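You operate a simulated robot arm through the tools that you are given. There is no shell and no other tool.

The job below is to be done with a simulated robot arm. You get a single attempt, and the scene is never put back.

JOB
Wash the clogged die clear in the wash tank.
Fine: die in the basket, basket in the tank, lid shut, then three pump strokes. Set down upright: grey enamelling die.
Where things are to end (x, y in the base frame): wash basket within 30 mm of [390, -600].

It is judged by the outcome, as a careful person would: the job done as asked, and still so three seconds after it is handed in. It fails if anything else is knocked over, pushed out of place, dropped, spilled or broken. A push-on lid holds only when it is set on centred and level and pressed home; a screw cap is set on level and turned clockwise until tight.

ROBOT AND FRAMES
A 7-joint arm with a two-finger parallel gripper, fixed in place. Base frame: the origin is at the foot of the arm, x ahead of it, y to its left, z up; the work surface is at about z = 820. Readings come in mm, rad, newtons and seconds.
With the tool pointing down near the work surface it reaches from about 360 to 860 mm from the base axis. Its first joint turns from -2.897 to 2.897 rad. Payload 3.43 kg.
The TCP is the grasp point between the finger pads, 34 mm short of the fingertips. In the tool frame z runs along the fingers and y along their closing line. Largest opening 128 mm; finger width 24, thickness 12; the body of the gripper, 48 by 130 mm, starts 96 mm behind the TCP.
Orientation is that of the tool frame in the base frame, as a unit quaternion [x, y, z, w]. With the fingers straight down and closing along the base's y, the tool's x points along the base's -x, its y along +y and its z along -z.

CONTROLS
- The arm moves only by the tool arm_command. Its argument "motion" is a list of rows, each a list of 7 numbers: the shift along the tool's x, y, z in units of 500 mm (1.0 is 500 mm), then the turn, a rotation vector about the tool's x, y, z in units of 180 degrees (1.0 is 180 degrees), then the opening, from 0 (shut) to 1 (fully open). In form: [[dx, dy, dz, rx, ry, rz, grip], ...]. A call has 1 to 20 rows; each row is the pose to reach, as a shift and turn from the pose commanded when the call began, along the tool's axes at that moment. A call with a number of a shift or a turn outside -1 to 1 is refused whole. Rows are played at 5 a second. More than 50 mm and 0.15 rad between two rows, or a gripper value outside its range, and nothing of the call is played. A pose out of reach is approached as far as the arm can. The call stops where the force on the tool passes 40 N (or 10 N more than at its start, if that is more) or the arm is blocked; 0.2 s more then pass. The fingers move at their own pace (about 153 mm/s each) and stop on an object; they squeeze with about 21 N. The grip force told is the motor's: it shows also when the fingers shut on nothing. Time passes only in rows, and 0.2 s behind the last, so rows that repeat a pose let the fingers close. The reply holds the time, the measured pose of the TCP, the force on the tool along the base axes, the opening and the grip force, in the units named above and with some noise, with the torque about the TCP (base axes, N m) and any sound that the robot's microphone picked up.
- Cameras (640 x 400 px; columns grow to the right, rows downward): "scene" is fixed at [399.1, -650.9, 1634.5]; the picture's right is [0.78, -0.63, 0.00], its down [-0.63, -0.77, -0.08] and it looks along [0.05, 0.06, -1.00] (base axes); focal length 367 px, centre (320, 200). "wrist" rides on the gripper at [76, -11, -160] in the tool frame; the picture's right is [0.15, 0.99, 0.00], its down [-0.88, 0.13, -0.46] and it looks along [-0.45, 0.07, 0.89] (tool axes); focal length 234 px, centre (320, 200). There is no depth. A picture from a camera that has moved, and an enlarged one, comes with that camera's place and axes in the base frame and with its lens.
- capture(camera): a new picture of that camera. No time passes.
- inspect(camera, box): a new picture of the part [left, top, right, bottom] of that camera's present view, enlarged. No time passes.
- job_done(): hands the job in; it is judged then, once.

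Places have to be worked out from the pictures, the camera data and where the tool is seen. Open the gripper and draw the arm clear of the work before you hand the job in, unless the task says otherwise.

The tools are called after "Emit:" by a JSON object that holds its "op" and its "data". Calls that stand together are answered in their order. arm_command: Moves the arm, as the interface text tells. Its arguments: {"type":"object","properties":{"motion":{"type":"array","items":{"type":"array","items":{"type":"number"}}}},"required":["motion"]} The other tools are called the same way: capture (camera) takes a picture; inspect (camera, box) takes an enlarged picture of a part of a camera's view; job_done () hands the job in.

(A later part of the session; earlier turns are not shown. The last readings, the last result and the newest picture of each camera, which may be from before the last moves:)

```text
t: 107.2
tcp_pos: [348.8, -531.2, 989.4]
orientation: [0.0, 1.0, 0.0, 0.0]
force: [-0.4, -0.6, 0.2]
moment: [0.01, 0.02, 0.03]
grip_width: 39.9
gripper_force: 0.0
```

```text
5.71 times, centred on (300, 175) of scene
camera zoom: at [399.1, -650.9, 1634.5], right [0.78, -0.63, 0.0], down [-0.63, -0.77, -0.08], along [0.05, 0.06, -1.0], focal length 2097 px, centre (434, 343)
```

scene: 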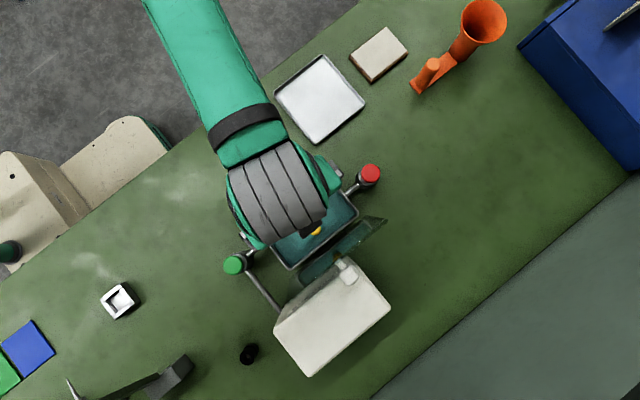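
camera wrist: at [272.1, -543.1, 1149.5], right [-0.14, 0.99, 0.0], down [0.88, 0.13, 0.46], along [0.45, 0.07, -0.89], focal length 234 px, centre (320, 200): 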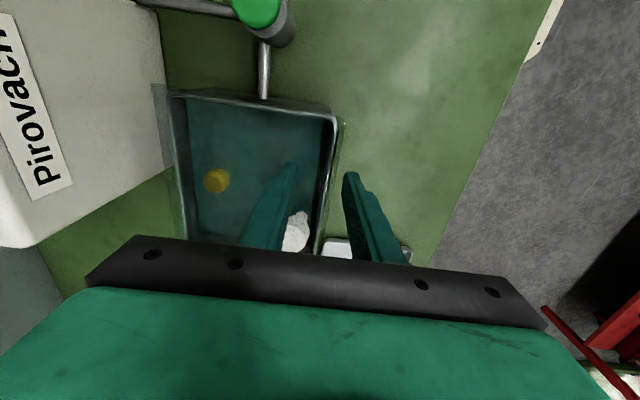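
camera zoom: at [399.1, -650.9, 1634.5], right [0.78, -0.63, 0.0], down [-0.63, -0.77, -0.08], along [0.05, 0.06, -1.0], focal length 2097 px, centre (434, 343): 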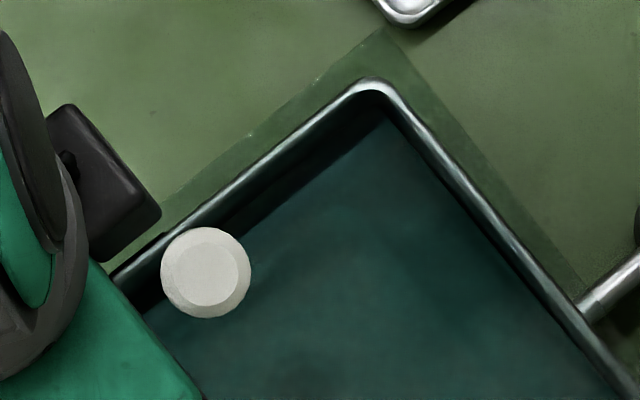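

The lid is still about 10° up, held by hinge friction. I press it on down with the rear fingertip in 2 mm steps, watching the force.

Emit:
{"op": "arm_command", "data": {"motion": [[0, 0.001, 0.005, 0, 0, 0, 0.3125], [0, 0.002, 0.01, 0, 0, 0, 0.3125], [0, 0.003, 0.015, 0, 0, 0, 0.3125], [0, 0.004, 0.02, 0, 0, 0, 0.3125], [0, 0.004, 0.025, 0, 0, 0, 0.3125], [0, 0.004, 0.03, 0, 0, 0, 0.3125], [0, 0.004, 0.034, 0, 0, 0, 0.3125]]}}

Emit:
{"op": "inspect", "data": {"camera": "wrist", "box": [140, 70, 380, 260]}}

Emit:
{"op": "inspect", "data": {"camera": "scene", "box": [260, 140, 340, 210]}}

```text
t: 108.8
tcp_pos: [348.2, -528.6, 971.8]
orientation: [0.001, 1.0, -0.002, 0.001]
force: [-0.6, -0.1, 0.3]
moment: [-0.03, 0.0, -0.01]
grip_width: 39.9
gripper_force: 0.0
```

```text
2.11 times, centred on (260, 165) of wrist
camera zoom: at [272.3, -540.9, 1132.8], right [-0.14, 0.99, 0.0], down [0.88, 0.13, 0.46], along [0.45, 0.07, -0.89], focal length 493 px, centre (446, 274)
```

zoom: 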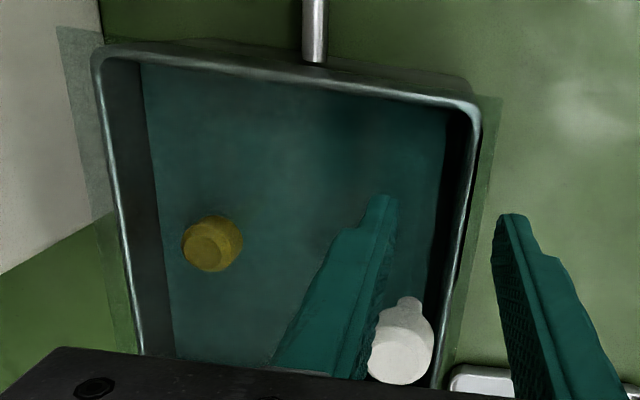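

```text
5.71 times, centred on (300, 175) of scene
camera zoom: at [399.1, -650.9, 1634.5], right [0.78, -0.63, 0.0], down [-0.63, -0.77, -0.08], along [0.05, 0.06, -1.0], focal length 2097 px, centre (434, 343)
```

zoom: 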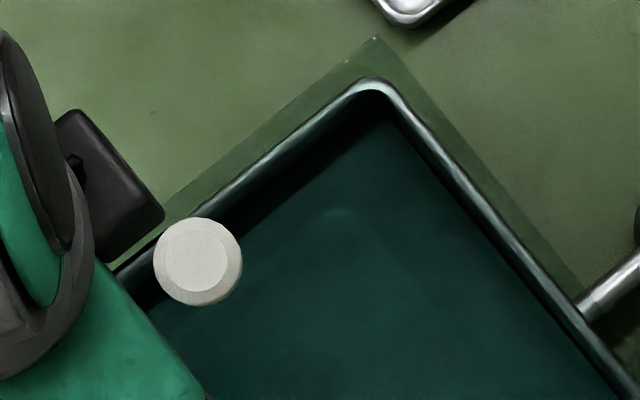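

The lid is almost flat now. Continuing down in 1.5 mm steps until it seats.

Emit:
{"op": "arm_command", "data": {"motion": [[0, 0, 0.003, 0, 0, 0, 0.3125], [0, 0, 0.006, 0, 0, 0, 0.3125], [0, 0, 0.009, 0, 0, 0, 0.3125], [0, 0, 0.012, 0, 0, 0, 0.3125], [0, 0, 0.015, 0, 0, 0, 0.3125]]}}

Emit:
{"op": "inspect", "data": {"camera": "scene", "box": [260, 140, 340, 210]}}

```text
t: 110.0
tcp_pos: [348.6, -531.8, 965.7]
orientation: [0.001, 1.0, 0.0, 0.0]
force: [-0.3, -0.5, -0.4]
moment: [0.0, 0.01, -0.01]
grip_width: 40.1
gripper_force: 0.1
```

```text
5.71 times, centred on (300, 175) of scene
camera zoom: at [399.1, -650.9, 1634.5], right [0.78, -0.63, 0.0], down [-0.63, -0.77, -0.08], along [0.05, 0.06, -1.0], focal length 2097 px, centre (434, 343)
```

zoom: 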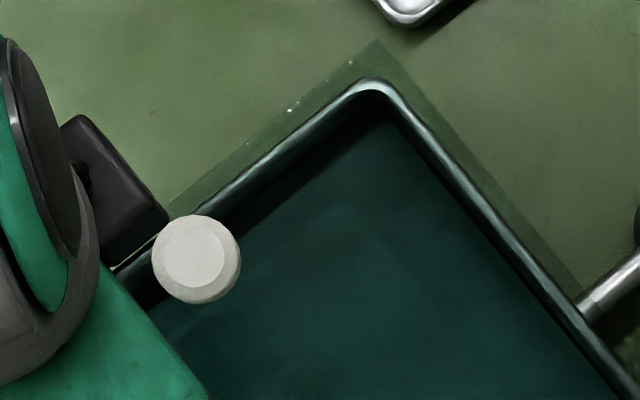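

Still no resistance; the lid is going down a little further. Continuing in small steps.

Emit:
{"op": "arm_command", "data": {"motion": [[0, 0, 0.002, 0, 0, 0, 0.3125], [0, 0, 0.004, 0, 0, 0, 0.3125], [0, 0, 0.006, 0, 0, 0, 0.3125], [0, 0, 0.008, 0, 0, 0, 0.3125], [0, 0, 0.01, 0, 0, 0, 0.3125]]}}

Emit:
{"op": "inspect", "data": {"camera": "scene", "box": [260, 140, 340, 210]}}

Emit:
{"op": "inspect", "data": {"camera": "wrist", "box": [140, 70, 380, 260]}}

```text
t: 111.2
tcp_pos: [347.8, -530.9, 959.2]
orientation: [0.001, 1.0, 0.0, 0.001]
force: [-0.8, 1.0, 11.2]
moment: [-0.22, 0.02, -0.11]
grip_width: 39.3
gripper_force: 0.0
```

```text
5.71 times, centred on (300, 175) of scene
camera zoom: at [399.1, -650.9, 1634.5], right [0.78, -0.63, 0.0], down [-0.63, -0.77, -0.08], along [0.05, 0.06, -1.0], focal length 2097 px, centre (434, 343)
```

zoom: 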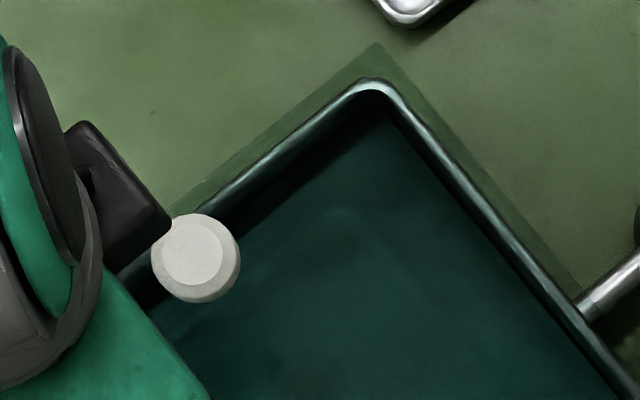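

```text
2.11 times, centred on (260, 165) of wrist
camera zoom: at [272.0, -541.7, 1121.0], right [-0.14, 0.99, 0.0], down [0.88, 0.13, 0.46], along [0.45, 0.06, -0.89], focal length 493 px, centre (446, 274)
```

zoom: 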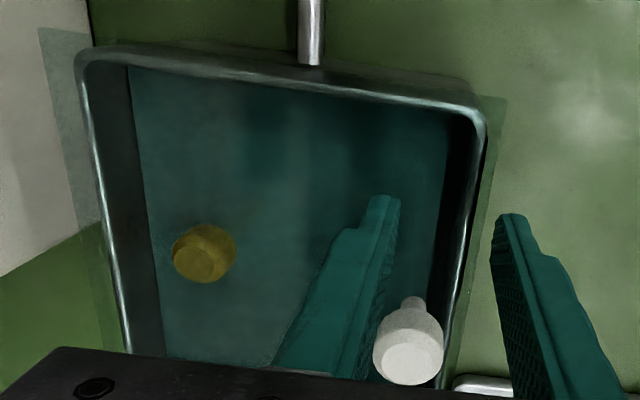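

Contact at +11 N with the fingertip at z≈927: the lid is seated on the rim. I raise the fork straight up and check the lid stays shut.

Emit:
{"op": "arm_command", "data": {"motion": [[0, 0, -0.01, 0, 0, 0, 0.3125], [0, 0, -0.03, 0, 0, 0, 0.3125], [0, 0, -0.07, 0, 0, 0, 0.3125], [0, 0, -0.14, 0, 0, 0, 0.3125], [0, 0, -0.22, 0, 0, 0, 0.3125], [0, 0, -0.3, 0, 0, 0, 0.3125]]}}

Emit:
{"op": "capture", "data": {"camera": "wrist"}}

Emit:
{"op": "inspect", "data": {"camera": "wrist", "box": [150, 70, 360, 250]}}

Emit:
{"op": "inspect", "data": {"camera": "scene", "box": [220, 130, 400, 300]}}

```text
t: 112.6
tcp_pos: [347.9, -531.0, 1108.3]
orientation: [0.002, 1.0, 0.0, 0.001]
force: [0.2, 0.0, 0.1]
moment: [0.03, 0.0, 0.01]
grip_width: 40.1
gripper_force: 0.1
```

```text
taken
camera wrist: at [271.1, -542.5, 1269.4], right [-0.14, 0.99, 0.0], down [0.88, 0.13, 0.46], along [0.45, 0.07, -0.89], focal length 234 px, centre (320, 200)
```

wrist: 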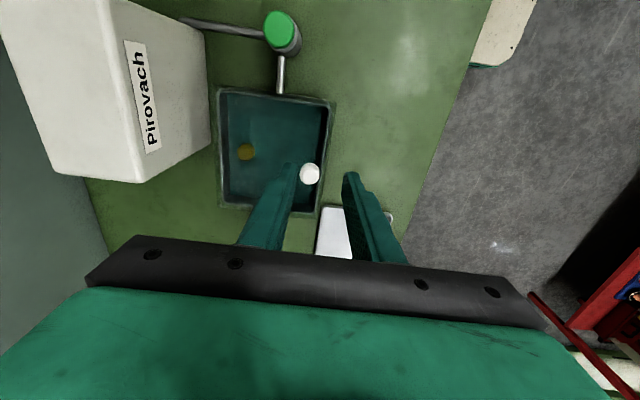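

```text
2.22 times, centred on (255, 160) of wrist
camera zoom: at [271.1, -542.5, 1269.4], right [-0.14, 0.99, 0.0], down [0.88, 0.13, 0.46], along [0.45, 0.07, -0.89], focal length 520 px, centre (464, 289)
```

zoom: 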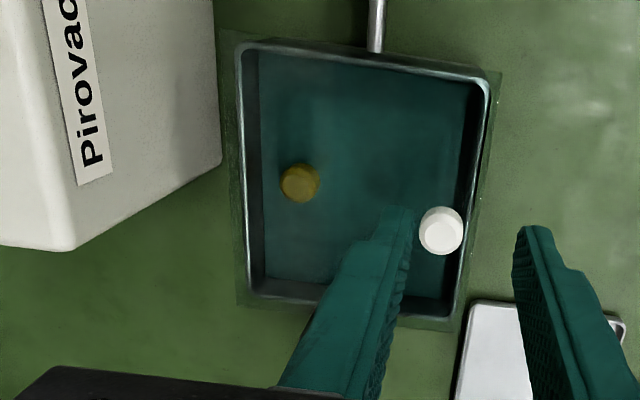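

```text
2.35 times, centred on (310, 215) of scene
camera zoom: at [399.1, -650.9, 1634.5], right [0.78, -0.63, 0.0], down [-0.63, -0.77, -0.08], along [0.05, 0.06, -1.0], focal length 864 px, centre (344, 165)
```

zoom: 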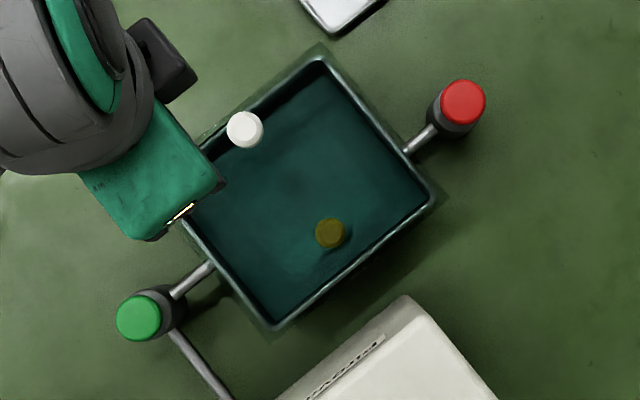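

The lid is shut flat on the rim all round. Before pumping I want to be sure which plunger is the wash pump, so I'll look once at the red one and the white box from the +x side for any markings.

Emit:
{"op": "arm_command", "data": {"motion": [[-0.0187, 0.0085, -0.007, 0, 0, -0.0417, 0.3], [-0.0373, 0.017, -0.014, 0, 0, -0.0833, 0.3], [-0.056, 0.0255, -0.021, 0, 0, -0.125, 0.2], [-0.0747, 0.034, -0.028, 0, 0, -0.1667, 0.1], [-0.0933, 0.0425, -0.035, 0, 0, -0.2083, 0.0], [-0.112, 0.051, -0.042, 0, 0, -0.25, 0.0], [-0.1307, 0.0595, -0.049, 0, 0, -0.2917, 0.0], [-0.1493, 0.068, -0.056, 0, 0, -0.3333, 0.0], [-0.168, 0.0765, -0.063, 0, 0, -0.375, 0.0], [-0.1867, 0.085, -0.07, 0, 0, -0.4167, 0.0], [-0.2053, 0.0935, -0.077, 0, 0, -0.4583, 0.0], [-0.224, 0.102, -0.084, 0, 0, -0.5, 0.0]]}}

Emit:
{"op": "arm_command", "data": {"motion": [[0.0067, -0.0167, 0.0033, 0, 0, -0.0417, 0], [0.0133, -0.0333, 0.0067, 0, 0, -0.0833, 0], [0.02, -0.05, 0.01, 0, 0, -0.125, 0], [0.0267, -0.0667, 0.0133, 0, 0, -0.1667, 0], [0.0333, -0.0833, 0.0167, 0, 0, -0.2083, 0], [0.04, -0.1, 0.02, 0, 0, -0.25, 0], [0.0467, -0.1167, 0.0233, 0, 0, -0.2917, 0], [0.0533, -0.1333, 0.0267, 0, 0, -0.3333, 0], [0.06, -0.15, 0.03, 0, 0, -0.375, 0], [0.0667, -0.1667, 0.0333, 0, 0, -0.4167, 0], [0.0733, -0.1833, 0.0367, 0, 0, -0.4583, 0], [0.08, -0.2, 0.04, 0, 0, -0.5, 0]]}}

Emit:
{"op": "capture", "data": {"camera": "wrist"}}

```text
t: 115.2
tcp_pos: [461.6, -479.0, 1152.2]
orientation: [-0.707, 0.707, -0.001, -0.001]
force: [0.2, -0.4, 0.0]
moment: [0.02, 0.0, 0.02]
grip_width: 0.1
gripper_force: 21.3
```

```text
t: 117.8
tcp_pos: [560.5, -520.3, 1133.0]
orientation: [1.0, 0.0, 0.0, 0.001]
force: [0.2, -0.3, -0.4]
moment: [0.02, 0.0, 0.0]
grip_width: 0.3
gripper_force: 21.3
```

```text
taken
camera wrist: at [635.8, -509.1, 1292.8], right [0.15, -0.99, 0.0], down [-0.88, -0.13, 0.46], along [-0.45, -0.07, -0.89], focal length 234 px, centre (320, 200)
```

wrist: 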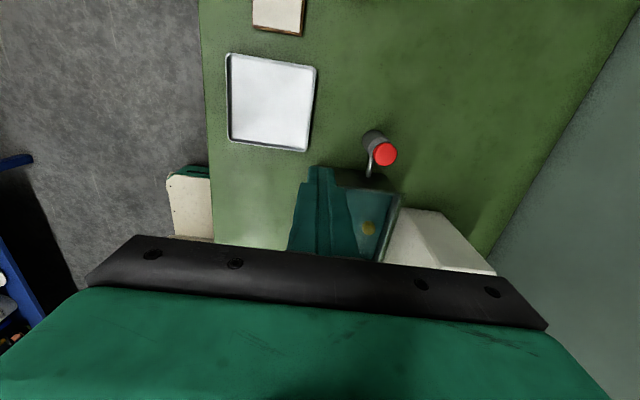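

I tilt the camera to look more horizontally at the red pump and the +x side of the box.

Emit:
{"op": "arm_command", "data": {"motion": [[0, 0, 0, 0, -0.04, 0, 0], [0, 0, 0, 0, -0.08, 0, 0], [0, 0, 0, 0, -0.12, 0, 0], [0, 0, 0, 0, -0.15, 0, 0]]}}

Emit:
{"op": "capture", "data": {"camera": "wrist"}}

Emit:
{"op": "inspect", "data": {"camera": "wrist", "box": [300, 80, 560, 260]}}

```text
t: 118.8
tcp_pos: [559.7, -520.3, 1132.7]
orientation: [0.972, -0.002, -0.234, 0.0]
force: [-0.5, 0.7, 0.7]
moment: [-0.03, -0.01, 0.03]
grip_width: 0.2
gripper_force: 20.9
```

```text
taken
camera wrist: at [699.8, -508.7, 1240.8], right [0.13, -0.99, -0.07], down [-0.58, -0.13, 0.81], along [-0.81, -0.07, -0.59], focal length 234 px, centre (320, 200)
```

wrist: 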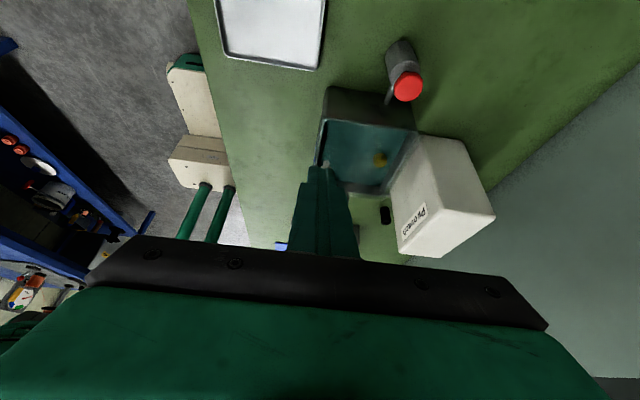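

```text
2.22 times, centred on (430, 170) of wrist
camera zoom: at [699.8, -508.7, 1240.8], right [0.13, -0.99, -0.07], down [-0.58, -0.13, 0.81], along [-0.81, -0.07, -0.59], focal length 520 px, centre (76, 267)
```

zoom: 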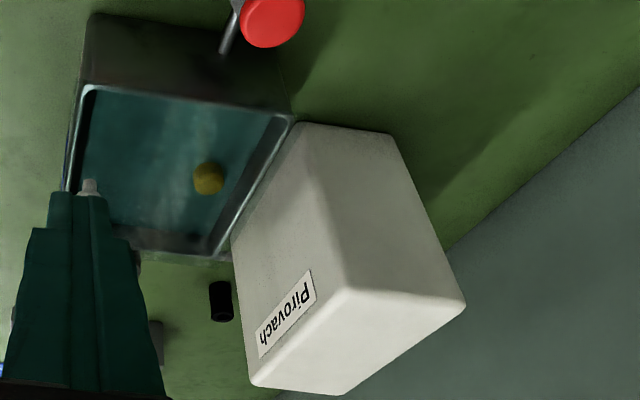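

No other markings exist. The green plunger is the one plumbed inline — from the white Pirovach supply box, through the pump, into the tank, and green is also on the tank's own WASH plate — while the red one has only a stub into the tank, which fits a drain. I'll use the green pump and head back there, levelling the tool and turning the wrist back to φ=0.

Emit:
{"op": "arm_command", "data": {"motion": [[0, 0, 0, 0, 0.04, 0, 0], [0, 0, 0, 0, 0.08, 0, 0], [0, 0, 0, 0, 0.12, 0, 0], [0, 0, 0, 0, 0.15, 0, 0]]}}

Emit:
{"op": "arm_command", "data": {"motion": [[-0.0183, -0.0033, 0, 0, 0, 0.0417, 0], [-0.0367, -0.0067, 0, 0, 0, 0.0833, 0], [-0.055, -0.01, 0, 0, 0, 0.125, 0], [-0.0733, -0.0133, 0, 0, 0, 0.1667, 0], [-0.0917, -0.0167, 0, 0, 0, 0.2083, 0], [-0.11, -0.02, 0, 0, 0, 0.25, 0], [-0.1283, -0.0233, 0, 0, 0, 0.2917, 0], [-0.1467, -0.0267, 0, 0, 0, 0.3333, 0], [-0.165, -0.03, 0, 0, 0, 0.375, 0], [-0.1833, -0.0333, 0, 0, 0, 0.4167, 0], [-0.2017, -0.0367, 0, 0, 0, 0.4583, 0], [-0.22, -0.04, 0, 0, 0, 0.5, 0]]}}

Emit:
{"op": "arm_command", "data": {"motion": [[0.01, 0.025, 0.0033, 0, 0, 0.0417, 0], [0.02, 0.05, 0.0067, 0, 0, 0.0833, 0], [0.03, 0.075, 0.01, 0, 0, 0.125, 0], [0.04, 0.1, 0.0133, 0, 0, 0.1667, 0], [0.05, 0.125, 0.0167, 0, 0, 0.2083, 0], [0.06, 0.15, 0.02, 0, 0, 0.25, 0], [0.07, 0.175, 0.0233, 0, 0, 0.2917, 0], [0.08, 0.2, 0.0267, 0, 0, 0.3333, 0], [0.09, 0.225, 0.03, 0, 0, 0.375, 0], [0.1, 0.25, 0.0333, 0, 0, 0.4167, 0], [0.11, 0.275, 0.0367, 0, 0, 0.4583, 0], [0.12, 0.3, 0.04, 0, 0, 0.5, 0]]}}

Emit:
{"op": "capture", "data": {"camera": "wrist"}}

Emit:
{"op": "inspect", "data": {"camera": "scene", "box": [200, 130, 400, 310]}}

```text
t: 119.8
tcp_pos: [561.3, -519.9, 1131.9]
orientation: [1.0, -0.001, 0.0, 0.001]
force: [0.4, -0.7, -1.2]
moment: [-0.01, 0.03, 0.0]
grip_width: 0.0
gripper_force: 21.3
```

```text
t: 122.4
tcp_pos: [450.3, -498.1, 1132.6]
orientation: [-0.706, 0.708, 0.0, 0.0]
force: [0.3, 0.4, 0.0]
moment: [-0.04, -0.02, -0.01]
grip_width: 0.0
gripper_force: 21.7
```

```text
t: 125.0
tcp_pos: [299.6, -560.4, 1113.3]
orientation: [0.002, 1.0, 0.0, -0.001]
force: [0.4, 0.5, 0.1]
moment: [-0.04, 0.01, -0.03]
grip_width: 0.2
gripper_force: 21.0
```

```text
taken
camera wrist: at [223.9, -570.8, 1273.0], right [-0.14, 0.99, 0.0], down [0.88, 0.13, 0.46], along [0.45, 0.06, -0.89], focal length 234 px, centre (320, 200)
```

wrist: 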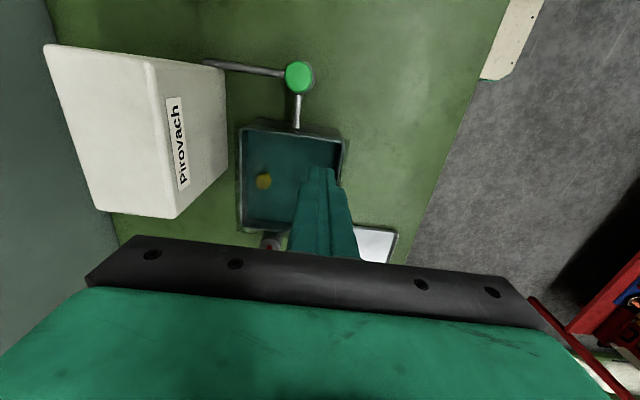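

```text
2.22 times, centred on (300, 220) of scene
camera zoom: at [399.1, -650.9, 1634.5], right [0.78, -0.63, 0.0], down [-0.63, -0.77, -0.08], along [0.05, 0.06, -1.0], focal length 816 px, centre (364, 156)
```

zoom: 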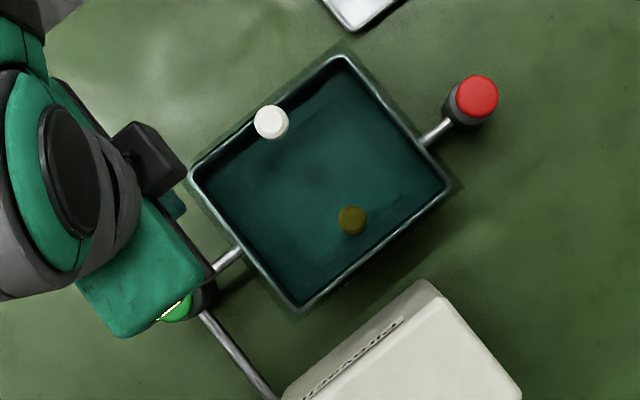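

The lid stays shut. I refine the green cap's position from this nearly overhead view.

Emit:
{"op": "inspect", "data": {"camera": "wrist", "box": [260, 50, 340, 120]}}

```text
5.71 times, centred on (300, 85) of wrist
camera zoom: at [223.9, -570.8, 1273.0], right [-0.14, 0.99, 0.0], down [0.88, 0.13, 0.46], along [0.45, 0.06, -0.89], focal length 1338 px, centre (434, 857)
```

zoom: 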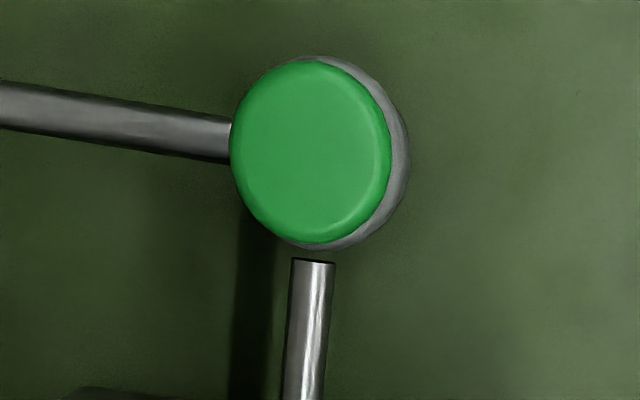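

Interesting: from here the pipe stub between the green pump and the tank seems to stop short of the pump body. I need to look at this more closely on both pumps before pressing anything.

Emit:
{"op": "inspect", "data": {"camera": "scene", "box": [225, 235, 275, 285]}}

Emit:
{"op": "inspect", "data": {"camera": "scene", "box": [335, 155, 385, 205]}}

Emit:
{"op": "inspect", "data": {"camera": "wrist", "box": [270, 80, 330, 140]}}

Emit:
{"op": "inspect", "data": {"camera": "wrist", "box": [195, 50, 315, 110]}}

```text
8.00 times, centred on (250, 260) of scene
camera zoom: at [399.1, -650.9, 1634.5], right [0.78, -0.63, 0.0], down [-0.63, -0.77, -0.08], along [0.05, 0.06, -1.0], focal length 2936 px, centre (880, -280)
```

zoom: 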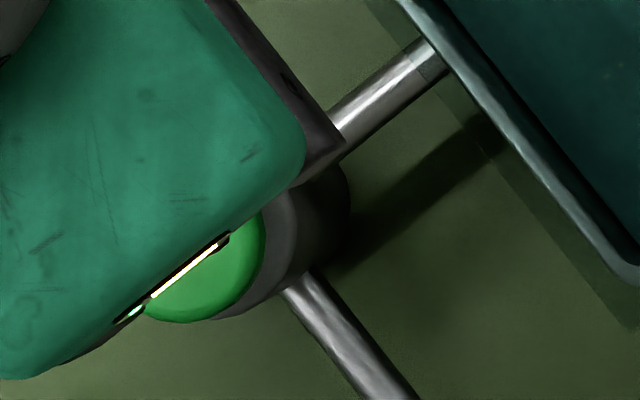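

```text
8.00 times, centred on (360, 180) of scene
camera zoom: at [399.1, -650.9, 1634.5], right [0.78, -0.63, 0.0], down [-0.63, -0.77, -0.08], along [0.05, 0.06, -1.0], focal length 2936 px, centre (0, 360)
```

zoom: 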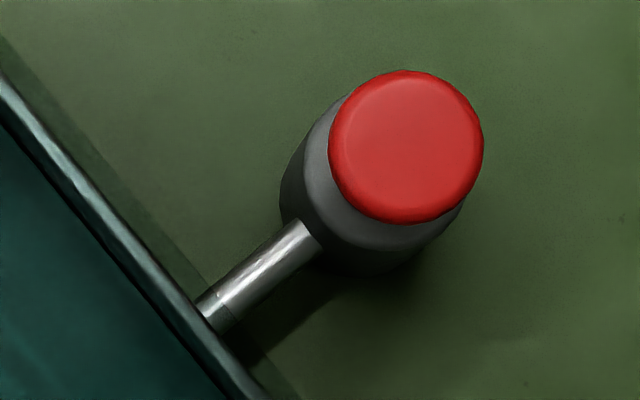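

```text
6.67 times, centred on (300, 110) of wrist
camera zoom: at [223.9, -570.8, 1273.0], right [-0.14, 0.99, 0.0], down [0.88, 0.13, 0.46], along [0.45, 0.06, -0.89], focal length 1561 px, centre (453, 800)
```

zoom: 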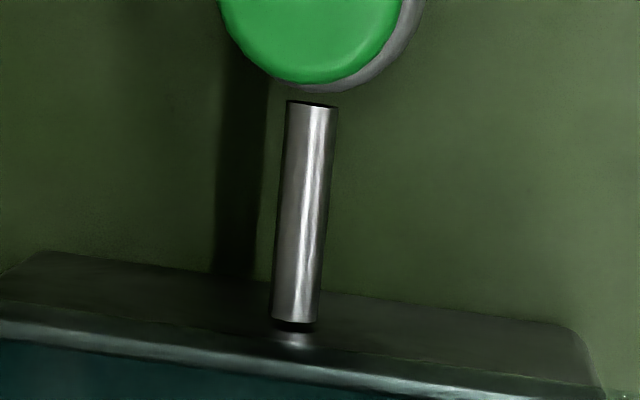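

```text
5.33 times, centred on (255, 80) of wrist
camera zoom: at [223.9, -570.8, 1273.0], right [-0.14, 0.99, 0.0], down [0.88, 0.13, 0.46], along [0.45, 0.06, -0.89], focal length 1249 px, centre (667, 840)
```

zoom: 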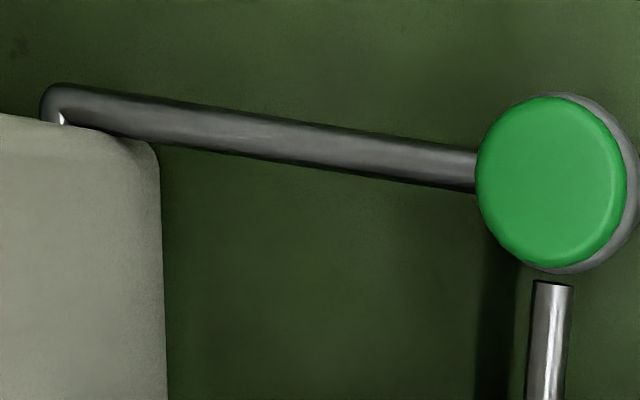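

The stub's ends show small gaps of a few mm at both ends, which might just be how it's built. To compare like with like, I'll take the same overhead view of the red pump.

Emit:
{"op": "arm_command", "data": {"motion": [[-0.0395, 0.001, 0, 0, 0, -0.0417, 0], [-0.079, 0.002, 0, 0, 0, -0.0833, 0], [-0.1185, 0.003, 0, 0, 0, -0.125, 0], [-0.158, 0.004, 0, 0, 0, -0.1667, 0], [-0.1975, 0.005, 0, 0, 0, -0.2083, 0], [-0.237, 0.006, 0, 0, 0, -0.25, 0], [-0.2765, 0.007, 0, 0, 0, -0.2917, 0], [-0.316, 0.008, 0, 0, 0, -0.3333, 0], [-0.3555, 0.009, 0, 0, 0, -0.375, 0], [-0.395, 0.01, 0, 0, 0, -0.4167, 0], [-0.4345, 0.011, 0, 0, 0, -0.4583, 0], [-0.474, 0.012, 0, 0, 0, -0.5, 0]]}}

Emit:
{"op": "capture", "data": {"camera": "wrist"}}

Emit:
{"op": "inspect", "data": {"camera": "scene", "box": [220, 235, 290, 305]}}

```text
t: 127.6
tcp_pos: [537.6, -554.6, 1112.4]
orientation: [-0.707, 0.707, 0.0, 0.0]
force: [0.2, 0.5, 0.3]
moment: [-0.02, -0.01, 0.02]
grip_width: 0.0
gripper_force: 21.4
```

```text
taken
camera wrist: at [548.7, -629.4, 1273.1], right [-0.99, -0.15, 0.0], down [-0.13, 0.88, 0.45], along [-0.07, 0.45, -0.89], focal length 234 px, centre (320, 200)
```

wrist: 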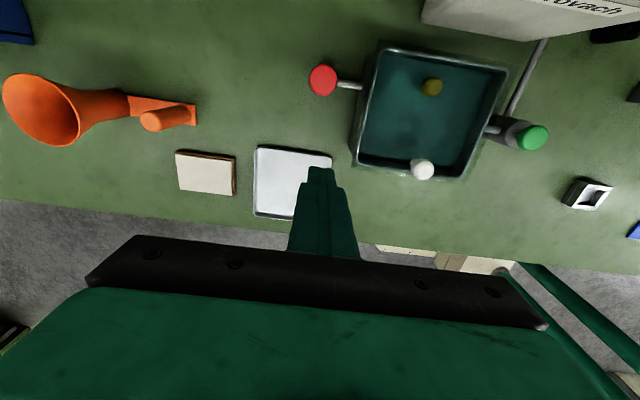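

```text
5.71 times, centred on (255, 270) of scene
camera zoom: at [399.1, -650.9, 1634.5], right [0.78, -0.63, 0.0], down [-0.63, -0.77, -0.08], along [0.05, 0.06, -1.0], focal length 2097 px, centre (691, -200)
```

zoom: 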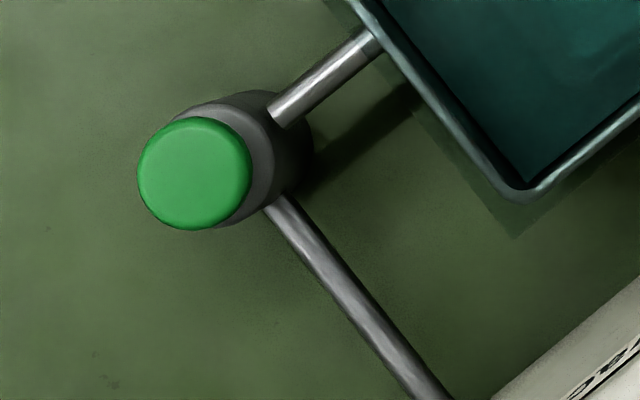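

Emit:
{"op": "inspect", "data": {"camera": "wrist", "box": [295, 50, 385, 120]}}

Emit:
{"op": "inspect", "data": {"camera": "wrist", "box": [460, 30, 600, 170]}}

```text
5.71 times, centred on (340, 85) of wrist
camera zoom: at [548.7, -629.4, 1273.1], right [-0.99, -0.15, 0.0], down [-0.13, 0.88, 0.45], along [-0.07, 0.45, -0.89], focal length 1338 px, centre (206, 857)
```

zoom: 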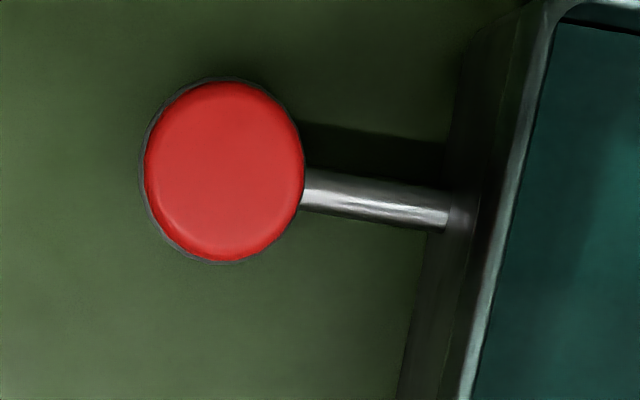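

```text
2.86 times, centred on (530, 100) of wrist
camera zoom: at [548.7, -629.4, 1273.1], right [-0.99, -0.15, 0.0], down [-0.13, 0.88, 0.45], along [-0.07, 0.45, -0.89], focal length 669 px, centre (-280, 486)
```

zoom: 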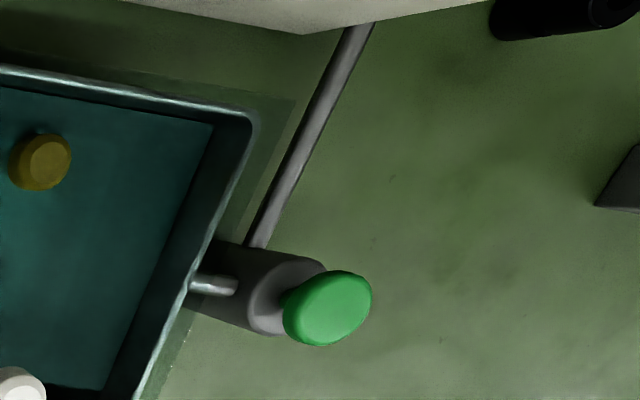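

The red pump's pipe visibly runs right into its body, whereas the green pump's stub seems to stop short. I'll take a low, sideways look from +y at both stubs to settle this.

Emit:
{"op": "arm_command", "data": {"motion": [[-0.0173, 0.0228, 0.002, 0, 0, 0.0417, 0], [-0.0347, 0.0457, 0.004, 0, 0, 0.0833, 0], [-0.052, 0.0685, 0.006, 0, 0, 0.125, 0], [-0.0693, 0.0913, 0.008, 0, 0, 0.1667, 0], [-0.0867, 0.1142, 0.01, 0, 0, 0.2083, 0], [-0.104, 0.137, 0.012, 0, 0, 0.25, 0], [-0.1213, 0.1598, 0.014, 0, 0, 0.2917, 0], [-0.1387, 0.1827, 0.016, 0, 0, 0.3333, 0], [-0.156, 0.2055, 0.018, 0, 0, 0.375, 0], [-0.1733, 0.2283, 0.02, 0, 0, 0.4167, 0], [-0.1907, 0.2512, 0.022, 0, 0, 0.4583, 0], [-0.208, 0.274, 0.024, 0, 0, 0.5, 0]]}}

Emit:
{"op": "arm_command", "data": {"motion": [[0.0167, 0.0033, 0.0067, 0, 0, 0.0393, 0], [0.0333, 0.0067, 0.0133, 0, 0, 0.0787, 0], [0.05, 0.01, 0.02, 0, 0, 0.118, 0], [0.0667, 0.0133, 0.0267, 0, 0, 0.1573, 0], [0.0833, 0.0167, 0.0333, 0, 0, 0.1967, 0], [0.1, 0.02, 0.04, 0, 0, 0.236, 0], [0.1167, 0.0233, 0.0467, 0, 0, 0.2753, 0], [0.1333, 0.0267, 0.0533, 0, 0, 0.3147, 0], [0.15, 0.03, 0.06, 0, 0, 0.354, 0], [0.1667, 0.0333, 0.0667, 0, 0, 0.3933, 0], [0.1833, 0.0367, 0.0733, 0, 0, 0.4327, 0], [0.2, 0.04, 0.08, 0, 0, 0.472, 0]]}}

Emit:
{"op": "arm_command", "data": {"motion": [[0.02, 0, 0, 0, -0.042, 0, 0], [0.04, 0, 0, 0, -0.084, 0, 0], [0.06, 0, 0, 0, -0.126, 0, 0], [0.08, 0, 0, 0, -0.167, 0, 0], [0.1, 0, 0, 0, -0.205, 0, 0]]}}

Emit:
{"op": "capture", "data": {"camera": "wrist"}}

```text
t: 130.2
tcp_pos: [400.4, -449.4, 1099.9]
orientation: [0.001, 1.0, 0.0, 0.0]
force: [-0.5, 0.2, 0.5]
moment: [0.0, -0.03, -0.02]
grip_width: 0.1
gripper_force: 21.5
```

```text
t: 132.8
tcp_pos: [301.0, -428.6, 1059.0]
orientation: [0.677, 0.736, 0.0, 0.0]
force: [0.1, 0.0, 0.6]
moment: [0.05, 0.0, 0.0]
grip_width: 0.1
gripper_force: 21.0
```

```text
t: 134.0
tcp_pos: [296.2, -379.0, 1059.7]
orientation: [0.641, 0.699, -0.215, 0.235]
force: [0.3, 0.0, 0.7]
moment: [0.04, 0.01, 0.0]
grip_width: 0.0
gripper_force: 20.7
```

```text
taken
camera wrist: at [271.4, -223.9, 1142.1], right [0.98, 0.2, -0.09], down [0.17, -0.42, 0.89], along [0.14, -0.89, -0.44], focal length 234 px, centre (320, 200)
```

wrist: 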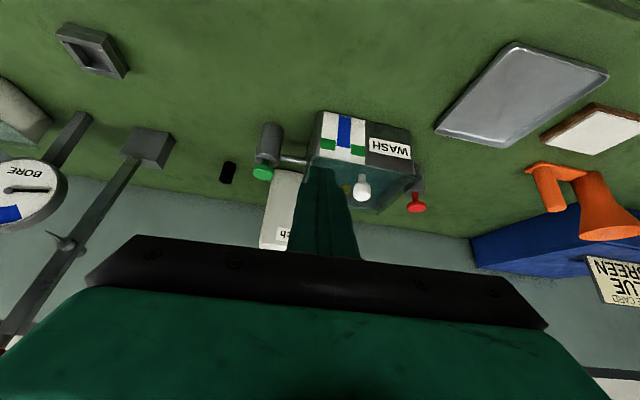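

The dial ("BORE") and the issue cards belong to a separate gauging step, not to this job. I'll enlarge both pump connections from this side.

Emit:
{"op": "inspect", "data": {"camera": "wrist", "box": [245, 110, 335, 190]}}

Emit:
{"op": "inspect", "data": {"camera": "wrist", "box": [370, 130, 450, 220]}}

Emit:
{"op": "inspect", "data": {"camera": "wrist", "box": [0, 100, 190, 260]}}

Emit:
{"op": "inspect", "data": {"camera": "wrist", "box": [305, 100, 425, 180]}}

```text
5.00 times, centred on (290, 150) of wrist
camera zoom: at [271.4, -223.9, 1142.1], right [0.98, 0.2, -0.09], down [0.17, -0.42, 0.89], along [0.14, -0.89, -0.44], focal length 1171 px, centre (470, 450)
```

zoom: 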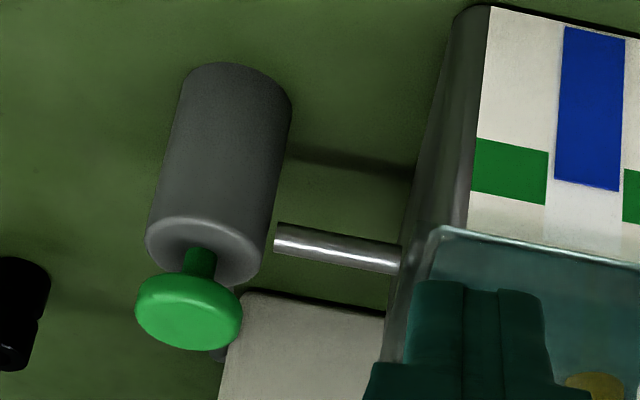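

```text
4.44 times, centred on (410, 175) of wrist
camera zoom: at [271.4, -223.9, 1142.1], right [0.98, 0.2, -0.09], down [0.17, -0.42, 0.89], along [0.14, -0.89, -0.44], focal length 1041 px, centre (-80, 311)
```

zoom: 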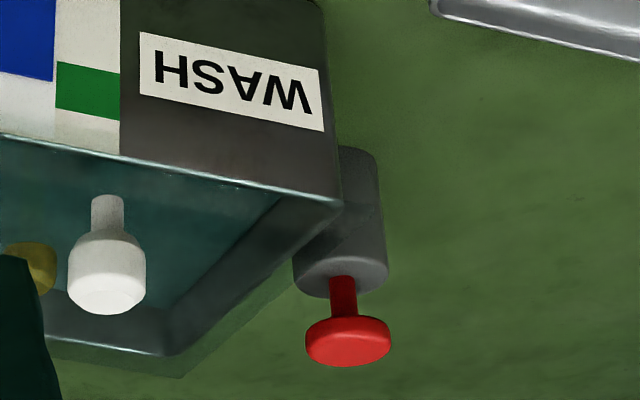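

```text
2.50 times, centred on (95, 180) of wrist
camera zoom: at [271.4, -223.9, 1142.1], right [0.98, 0.2, -0.09], down [0.17, -0.42, 0.89], along [0.14, -0.89, -0.44], focal length 585 px, centre (882, 250)
```

zoom: 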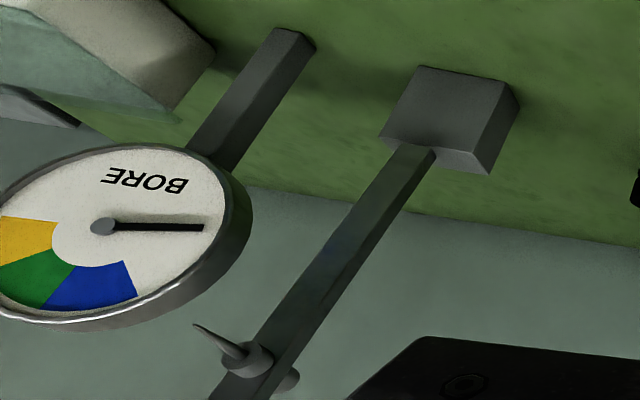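

```text
5.00 times, centred on (365, 140) of wrist
camera zoom: at [271.4, -223.9, 1142.1], right [0.98, 0.2, -0.09], down [0.17, -0.42, 0.89], along [0.14, -0.89, -0.44], focal length 1171 px, centre (95, 500)
```

zoom: 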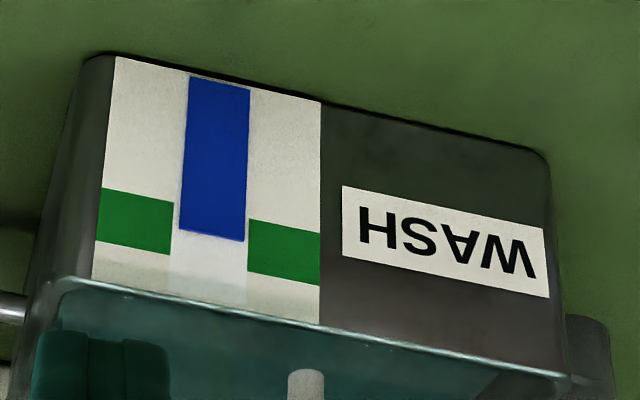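

Now it's clear: the blue/green plate on the tank is a level gauge (level in the green), and the green pump's stub to the tank has a visible gap of a few mm at the pump body, so it isn't joined. I'll zoom right in on all the pipe ends, green and red, from the fixed camera.

Emit:
{"op": "inspect", "data": {"camera": "scene", "box": [342, 170, 370, 198]}}

Emit:
{"op": "inspect", "data": {"camera": "scene", "box": [238, 232, 272, 266]}}

Emit:
{"op": "inspect", "data": {"camera": "wrist", "box": [260, 140, 320, 180]}}

Emit:
{"op": "inspect", "data": {"camera": "scene", "box": [238, 260, 290, 316]}}

```text
14.29 times, centred on (356, 184) of scene
camera zoom: at [399.1, -650.9, 1634.5], right [0.78, -0.63, 0.0], down [-0.63, -0.77, -0.08], along [0.05, 0.06, -1.0], focal length 5243 px, centre (-194, 429)
```

zoom: 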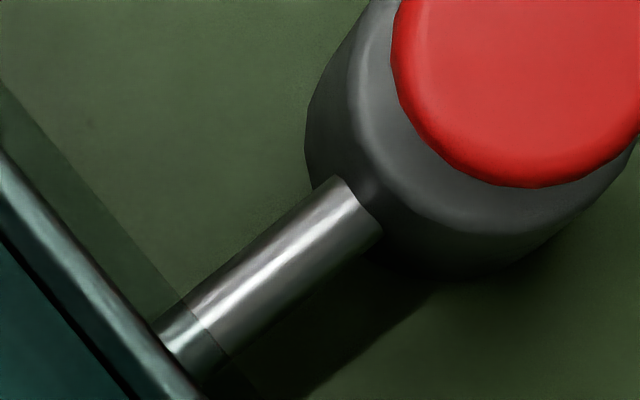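

```text
11.76 times, centred on (255, 249) of scene
camera zoom: at [399.1, -650.9, 1634.5], right [0.78, -0.63, 0.0], down [-0.63, -0.77, -0.08], along [0.05, 0.06, -1.0], focal length 4318 px, centre (1085, -376)
```

zoom: 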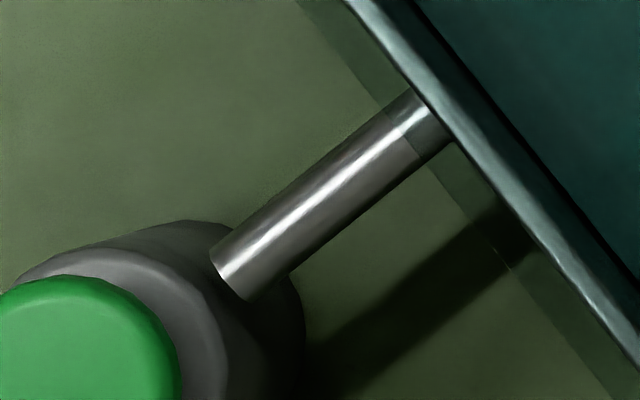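

```text
10.00 times, centred on (290, 160) of wrist
camera zoom: at [271.4, -223.9, 1142.1], right [0.98, 0.2, -0.09], down [0.17, -0.42, 0.89], along [0.14, -0.89, -0.44], focal length 2342 px, centre (620, 600)
```

zoom: 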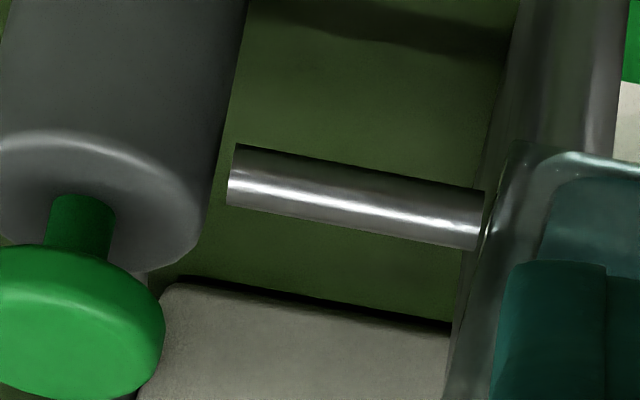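

```text
7.14 times, centred on (264, 288) of scene
camera zoom: at [399.1, -650.9, 1634.5], right [0.78, -0.63, 0.0], down [-0.63, -0.77, -0.08], along [0.05, 0.06, -1.0], focal length 2621 px, centre (720, -429)
```

zoom: 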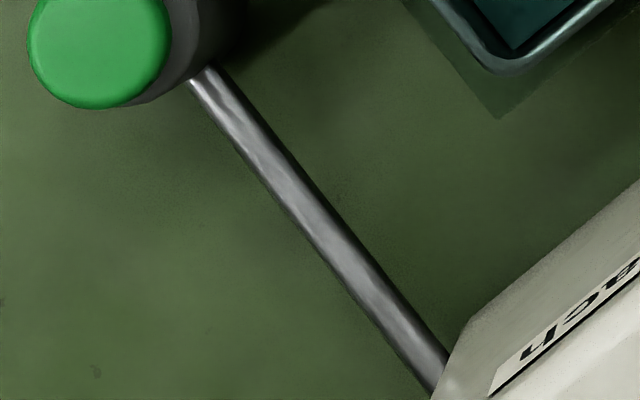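

That settles it: the red pump's pipe runs into both its body and the tank wall, while the green pump's stub ends short of its body with a clear gap and its only real connection is to the Pirovach box. So the pump that belongs to the wash tank is the red one. I level the tool, turn back to φ=0 and go above the red plunger at about [544, −630].

Emit:
{"op": "arm_command", "data": {"motion": [[0, 0, 0, 0, 0.041, 0, 0], [0, 0, 0, 0, 0.082, 0, 0], [0, 0, 0, 0, 0.123, 0, 0], [0, 0, 0, 0, 0.164, 0, 0], [0, 0, 0, 0, 0.205, 0, 0]]}}

Emit:
{"op": "arm_command", "data": {"motion": [[-0.0185, 0.0192, -0.0067, 0, 0, -0.0395, 0], [-0.0369, 0.0384, -0.0133, 0, 0, -0.079, 0], [-0.0554, 0.0577, -0.02, 0, 0, -0.1185, 0], [-0.0739, 0.0769, -0.0267, 0, 0, -0.158, 0], [-0.0923, 0.0961, -0.0333, 0, 0, -0.1975, 0], [-0.1108, 0.1153, -0.04, 0, 0, -0.237, 0], [-0.1293, 0.1345, -0.0467, 0, 0, -0.2765, 0], [-0.1477, 0.1537, -0.0533, 0, 0, -0.316, 0], [-0.1662, 0.173, -0.06, 0, 0, -0.3555, 0], [-0.1847, 0.1922, -0.0667, 0, 0, -0.395, 0], [-0.2031, 0.2114, -0.0733, 0, 0, -0.4345, 0], [-0.2216, 0.2306, -0.08, 0, 0, -0.474, 0]]}}

Emit:
{"op": "capture", "data": {"camera": "wrist"}}

```text
t: 135.2
tcp_pos: [295.6, -378.5, 1060.0]
orientation: [0.676, 0.737, 0.0, -0.001]
force: [0.3, 0.4, -0.2]
moment: [-0.01, 0.02, 0.01]
grip_width: 0.0
gripper_force: 20.6
```

```text
t: 137.8
tcp_pos: [420.7, -480.4, 1101.0]
orientation: [-0.004, 1.0, -0.001, 0.0]
force: [0.5, 0.4, 0.2]
moment: [-0.02, -0.04, 0.04]
grip_width: 0.1
gripper_force: 20.8
```

```text
taken
camera wrist: at [345.0, -491.8, 1260.8], right [-0.15, 0.99, 0.0], down [0.88, 0.14, 0.46], along [0.45, 0.07, -0.89], focal length 234 px, centre (320, 200)
```

wrist: 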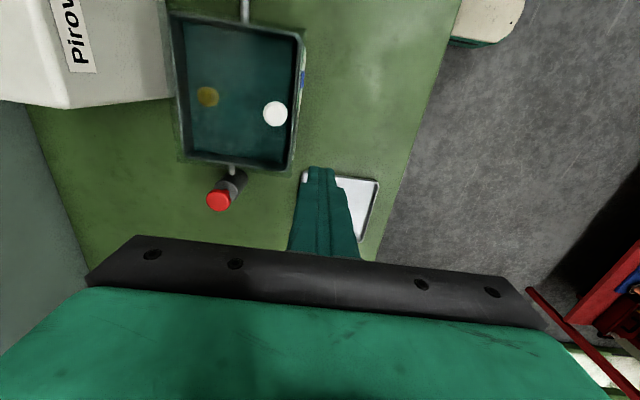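

Good view of the red plunger; I'll enlarge it to refine its position.

Emit:
{"op": "inspect", "data": {"camera": "wrist", "box": [190, 150, 270, 220]}}

```text
5.71 times, centred on (230, 185) of wrist
camera zoom: at [345.0, -491.8, 1260.8], right [-0.15, 0.99, 0.0], down [0.88, 0.14, 0.46], along [0.45, 0.07, -0.89], focal length 1338 px, centre (834, 286)
```

zoom: 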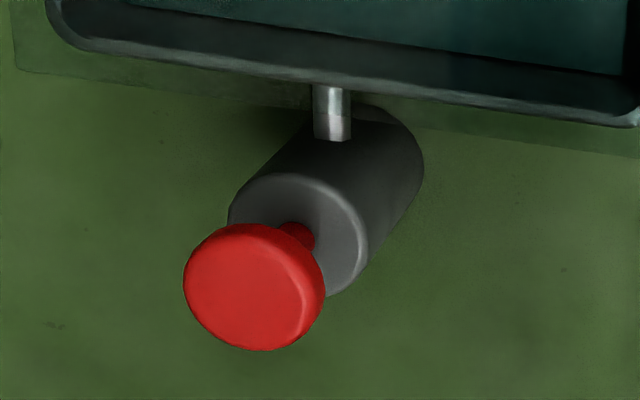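

The red cap's top is centred at about [544, −630] at z≈920, with ~24 mm of free stem below it. I move above it with the fingers closed.

Emit:
{"op": "arm_command", "data": {"motion": [[-0.0407, -0.0501, 0, 0, 0, 0, 0], [-0.0814, -0.1001, 0, 0, 0, 0, 0], [-0.1221, -0.1502, 0, 0, 0, 0, 0], [-0.1628, -0.2003, 0.03, 0, 0, 0, 0], [-0.2035, -0.2503, 0.06, 0, 0, 0, 0], [-0.2442, -0.3004, 0.09, 0, 0, 0, 0], [-0.2442, -0.3004, 0.12, 0, 0, 0, 0], [-0.2442, -0.3004, 0.12, 0, 0, 0, 0]]}}

Emit:
{"op": "capture", "data": {"camera": "wrist"}}

Emit:
{"op": "inspect", "data": {"camera": "wrist", "box": [260, 120, 380, 220]}}

Emit:
{"op": "inspect", "data": {"camera": "scene", "box": [280, 120, 440, 260]}}

```text
t: 139.6
tcp_pos: [543.2, -628.1, 1040.5]
orientation: [-0.002, 1.0, 0.0, 0.0]
force: [0.1, 0.5, -0.1]
moment: [0.01, 0.0, -0.01]
grip_width: 0.0
gripper_force: 21.0
```

```text
taken
camera wrist: at [467.2, -640.0, 1200.5], right [-0.15, 0.99, 0.0], down [0.88, 0.13, 0.46], along [0.45, 0.07, -0.89], focal length 234 px, centre (320, 200)
```

wrist: 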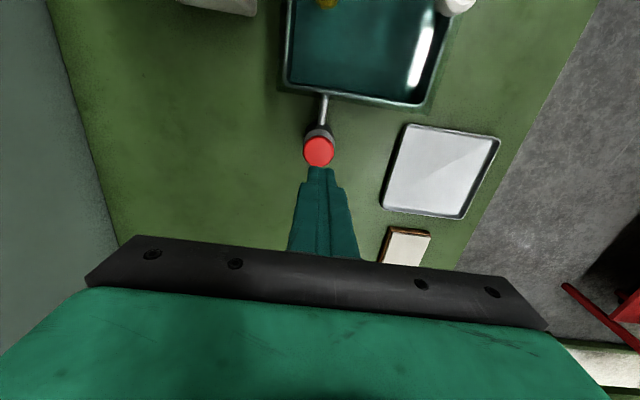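

```text
4.00 times, centred on (320, 170) of wrist
camera zoom: at [467.2, -640.0, 1200.5], right [-0.15, 0.99, 0.0], down [0.88, 0.13, 0.46], along [0.45, 0.07, -0.89], focal length 937 px, centre (320, 320)
```

zoom: 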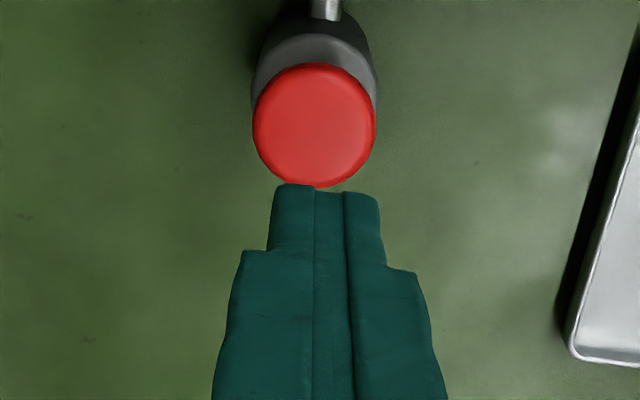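

```text
2.86 times, centred on (360, 190) of scene
camera zoom: at [399.1, -650.9, 1634.5], right [0.78, -0.63, 0.0], down [-0.63, -0.77, -0.08], along [0.05, 0.06, -1.0], focal length 1048 px, centre (206, 229)
```

zoom: 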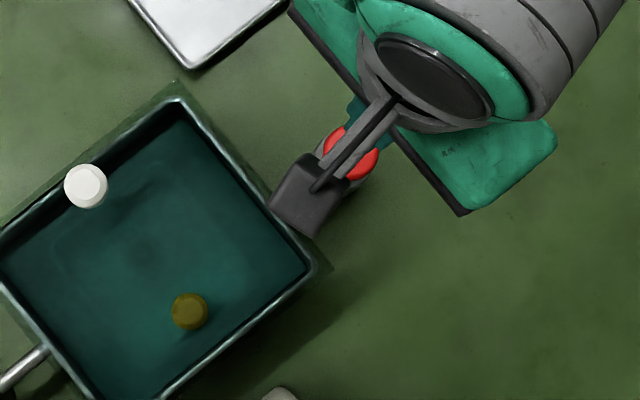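

The closed fingers are centred over the red cap (within ~1 mm). I descend to just above it.

Emit:
{"op": "arm_command", "data": {"motion": [[0, -0.001, 0.04, 0, 0, 0, 0], [0, -0.002, 0.08, 0, 0, 0, 0], [0, -0.002, 0.115, 0, 0, 0, 0], [0, -0.002, 0.14, 0, 0, 0, 0], [0, -0.002, 0.154, 0, 0, 0, 0]]}}

Emit:
{"op": "inspect", "data": {"camera": "wrist", "box": [260, 120, 380, 220]}}

```text
t: 140.8
tcp_pos: [543.6, -629.4, 963.0]
orientation: [-0.002, 1.0, -0.001, 0.0]
force: [0.5, -0.1, -0.6]
moment: [-0.01, -0.01, 0.01]
grip_width: 0.1
gripper_force: 21.1
```

```text
4.00 times, centred on (320, 170) of wrist
camera zoom: at [467.3, -641.4, 1123.2], right [-0.15, 0.99, 0.0], down [0.88, 0.13, 0.46], along [0.45, 0.07, -0.89], focal length 937 px, centre (320, 320)
```

zoom: 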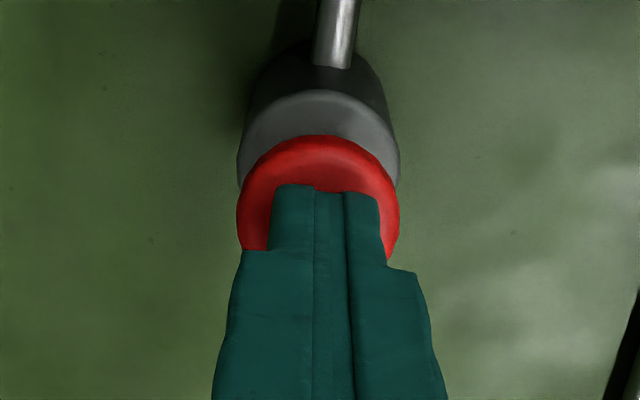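

The tip is about 9 mm above the cap. I press down in 3 mm steps for the first stroke, watching force and sound.

Emit:
{"op": "arm_command", "data": {"motion": [[0, 0, 0.006, 0, 0, 0, 0], [0, 0, 0.012, 0, 0, 0, 0], [0, 0, 0.018, 0, 0, 0, 0], [0, 0, 0.024, 0, 0, 0, 0], [0, 0, 0.03, 0, 0, 0, 0], [0, 0, 0.036, 0, 0, 0, 0]]}}

Emit:
{"op": "inspect", "data": {"camera": "wrist", "box": [260, 120, 380, 220]}}

```text
t: 142.2
tcp_pos: [543.4, -630.6, 945.6]
orientation: [-0.003, 1.0, -0.001, 0.001]
force: [0.3, 1.9, 4.6]
moment: [0.1, 0.01, 0.0]
grip_width: 0.1
gripper_force: 21.2
```

```text
4.00 times, centred on (320, 170) of wrist
camera zoom: at [467.3, -642.1, 1105.9], right [-0.15, 0.99, 0.0], down [0.88, 0.13, 0.46], along [0.45, 0.07, -0.89], focal length 937 px, centre (320, 320)
```

zoom: 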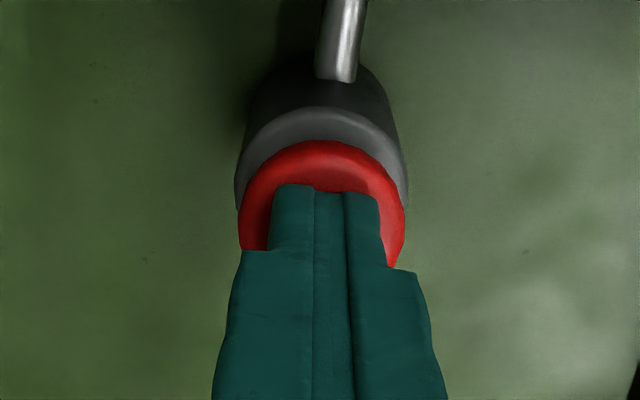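

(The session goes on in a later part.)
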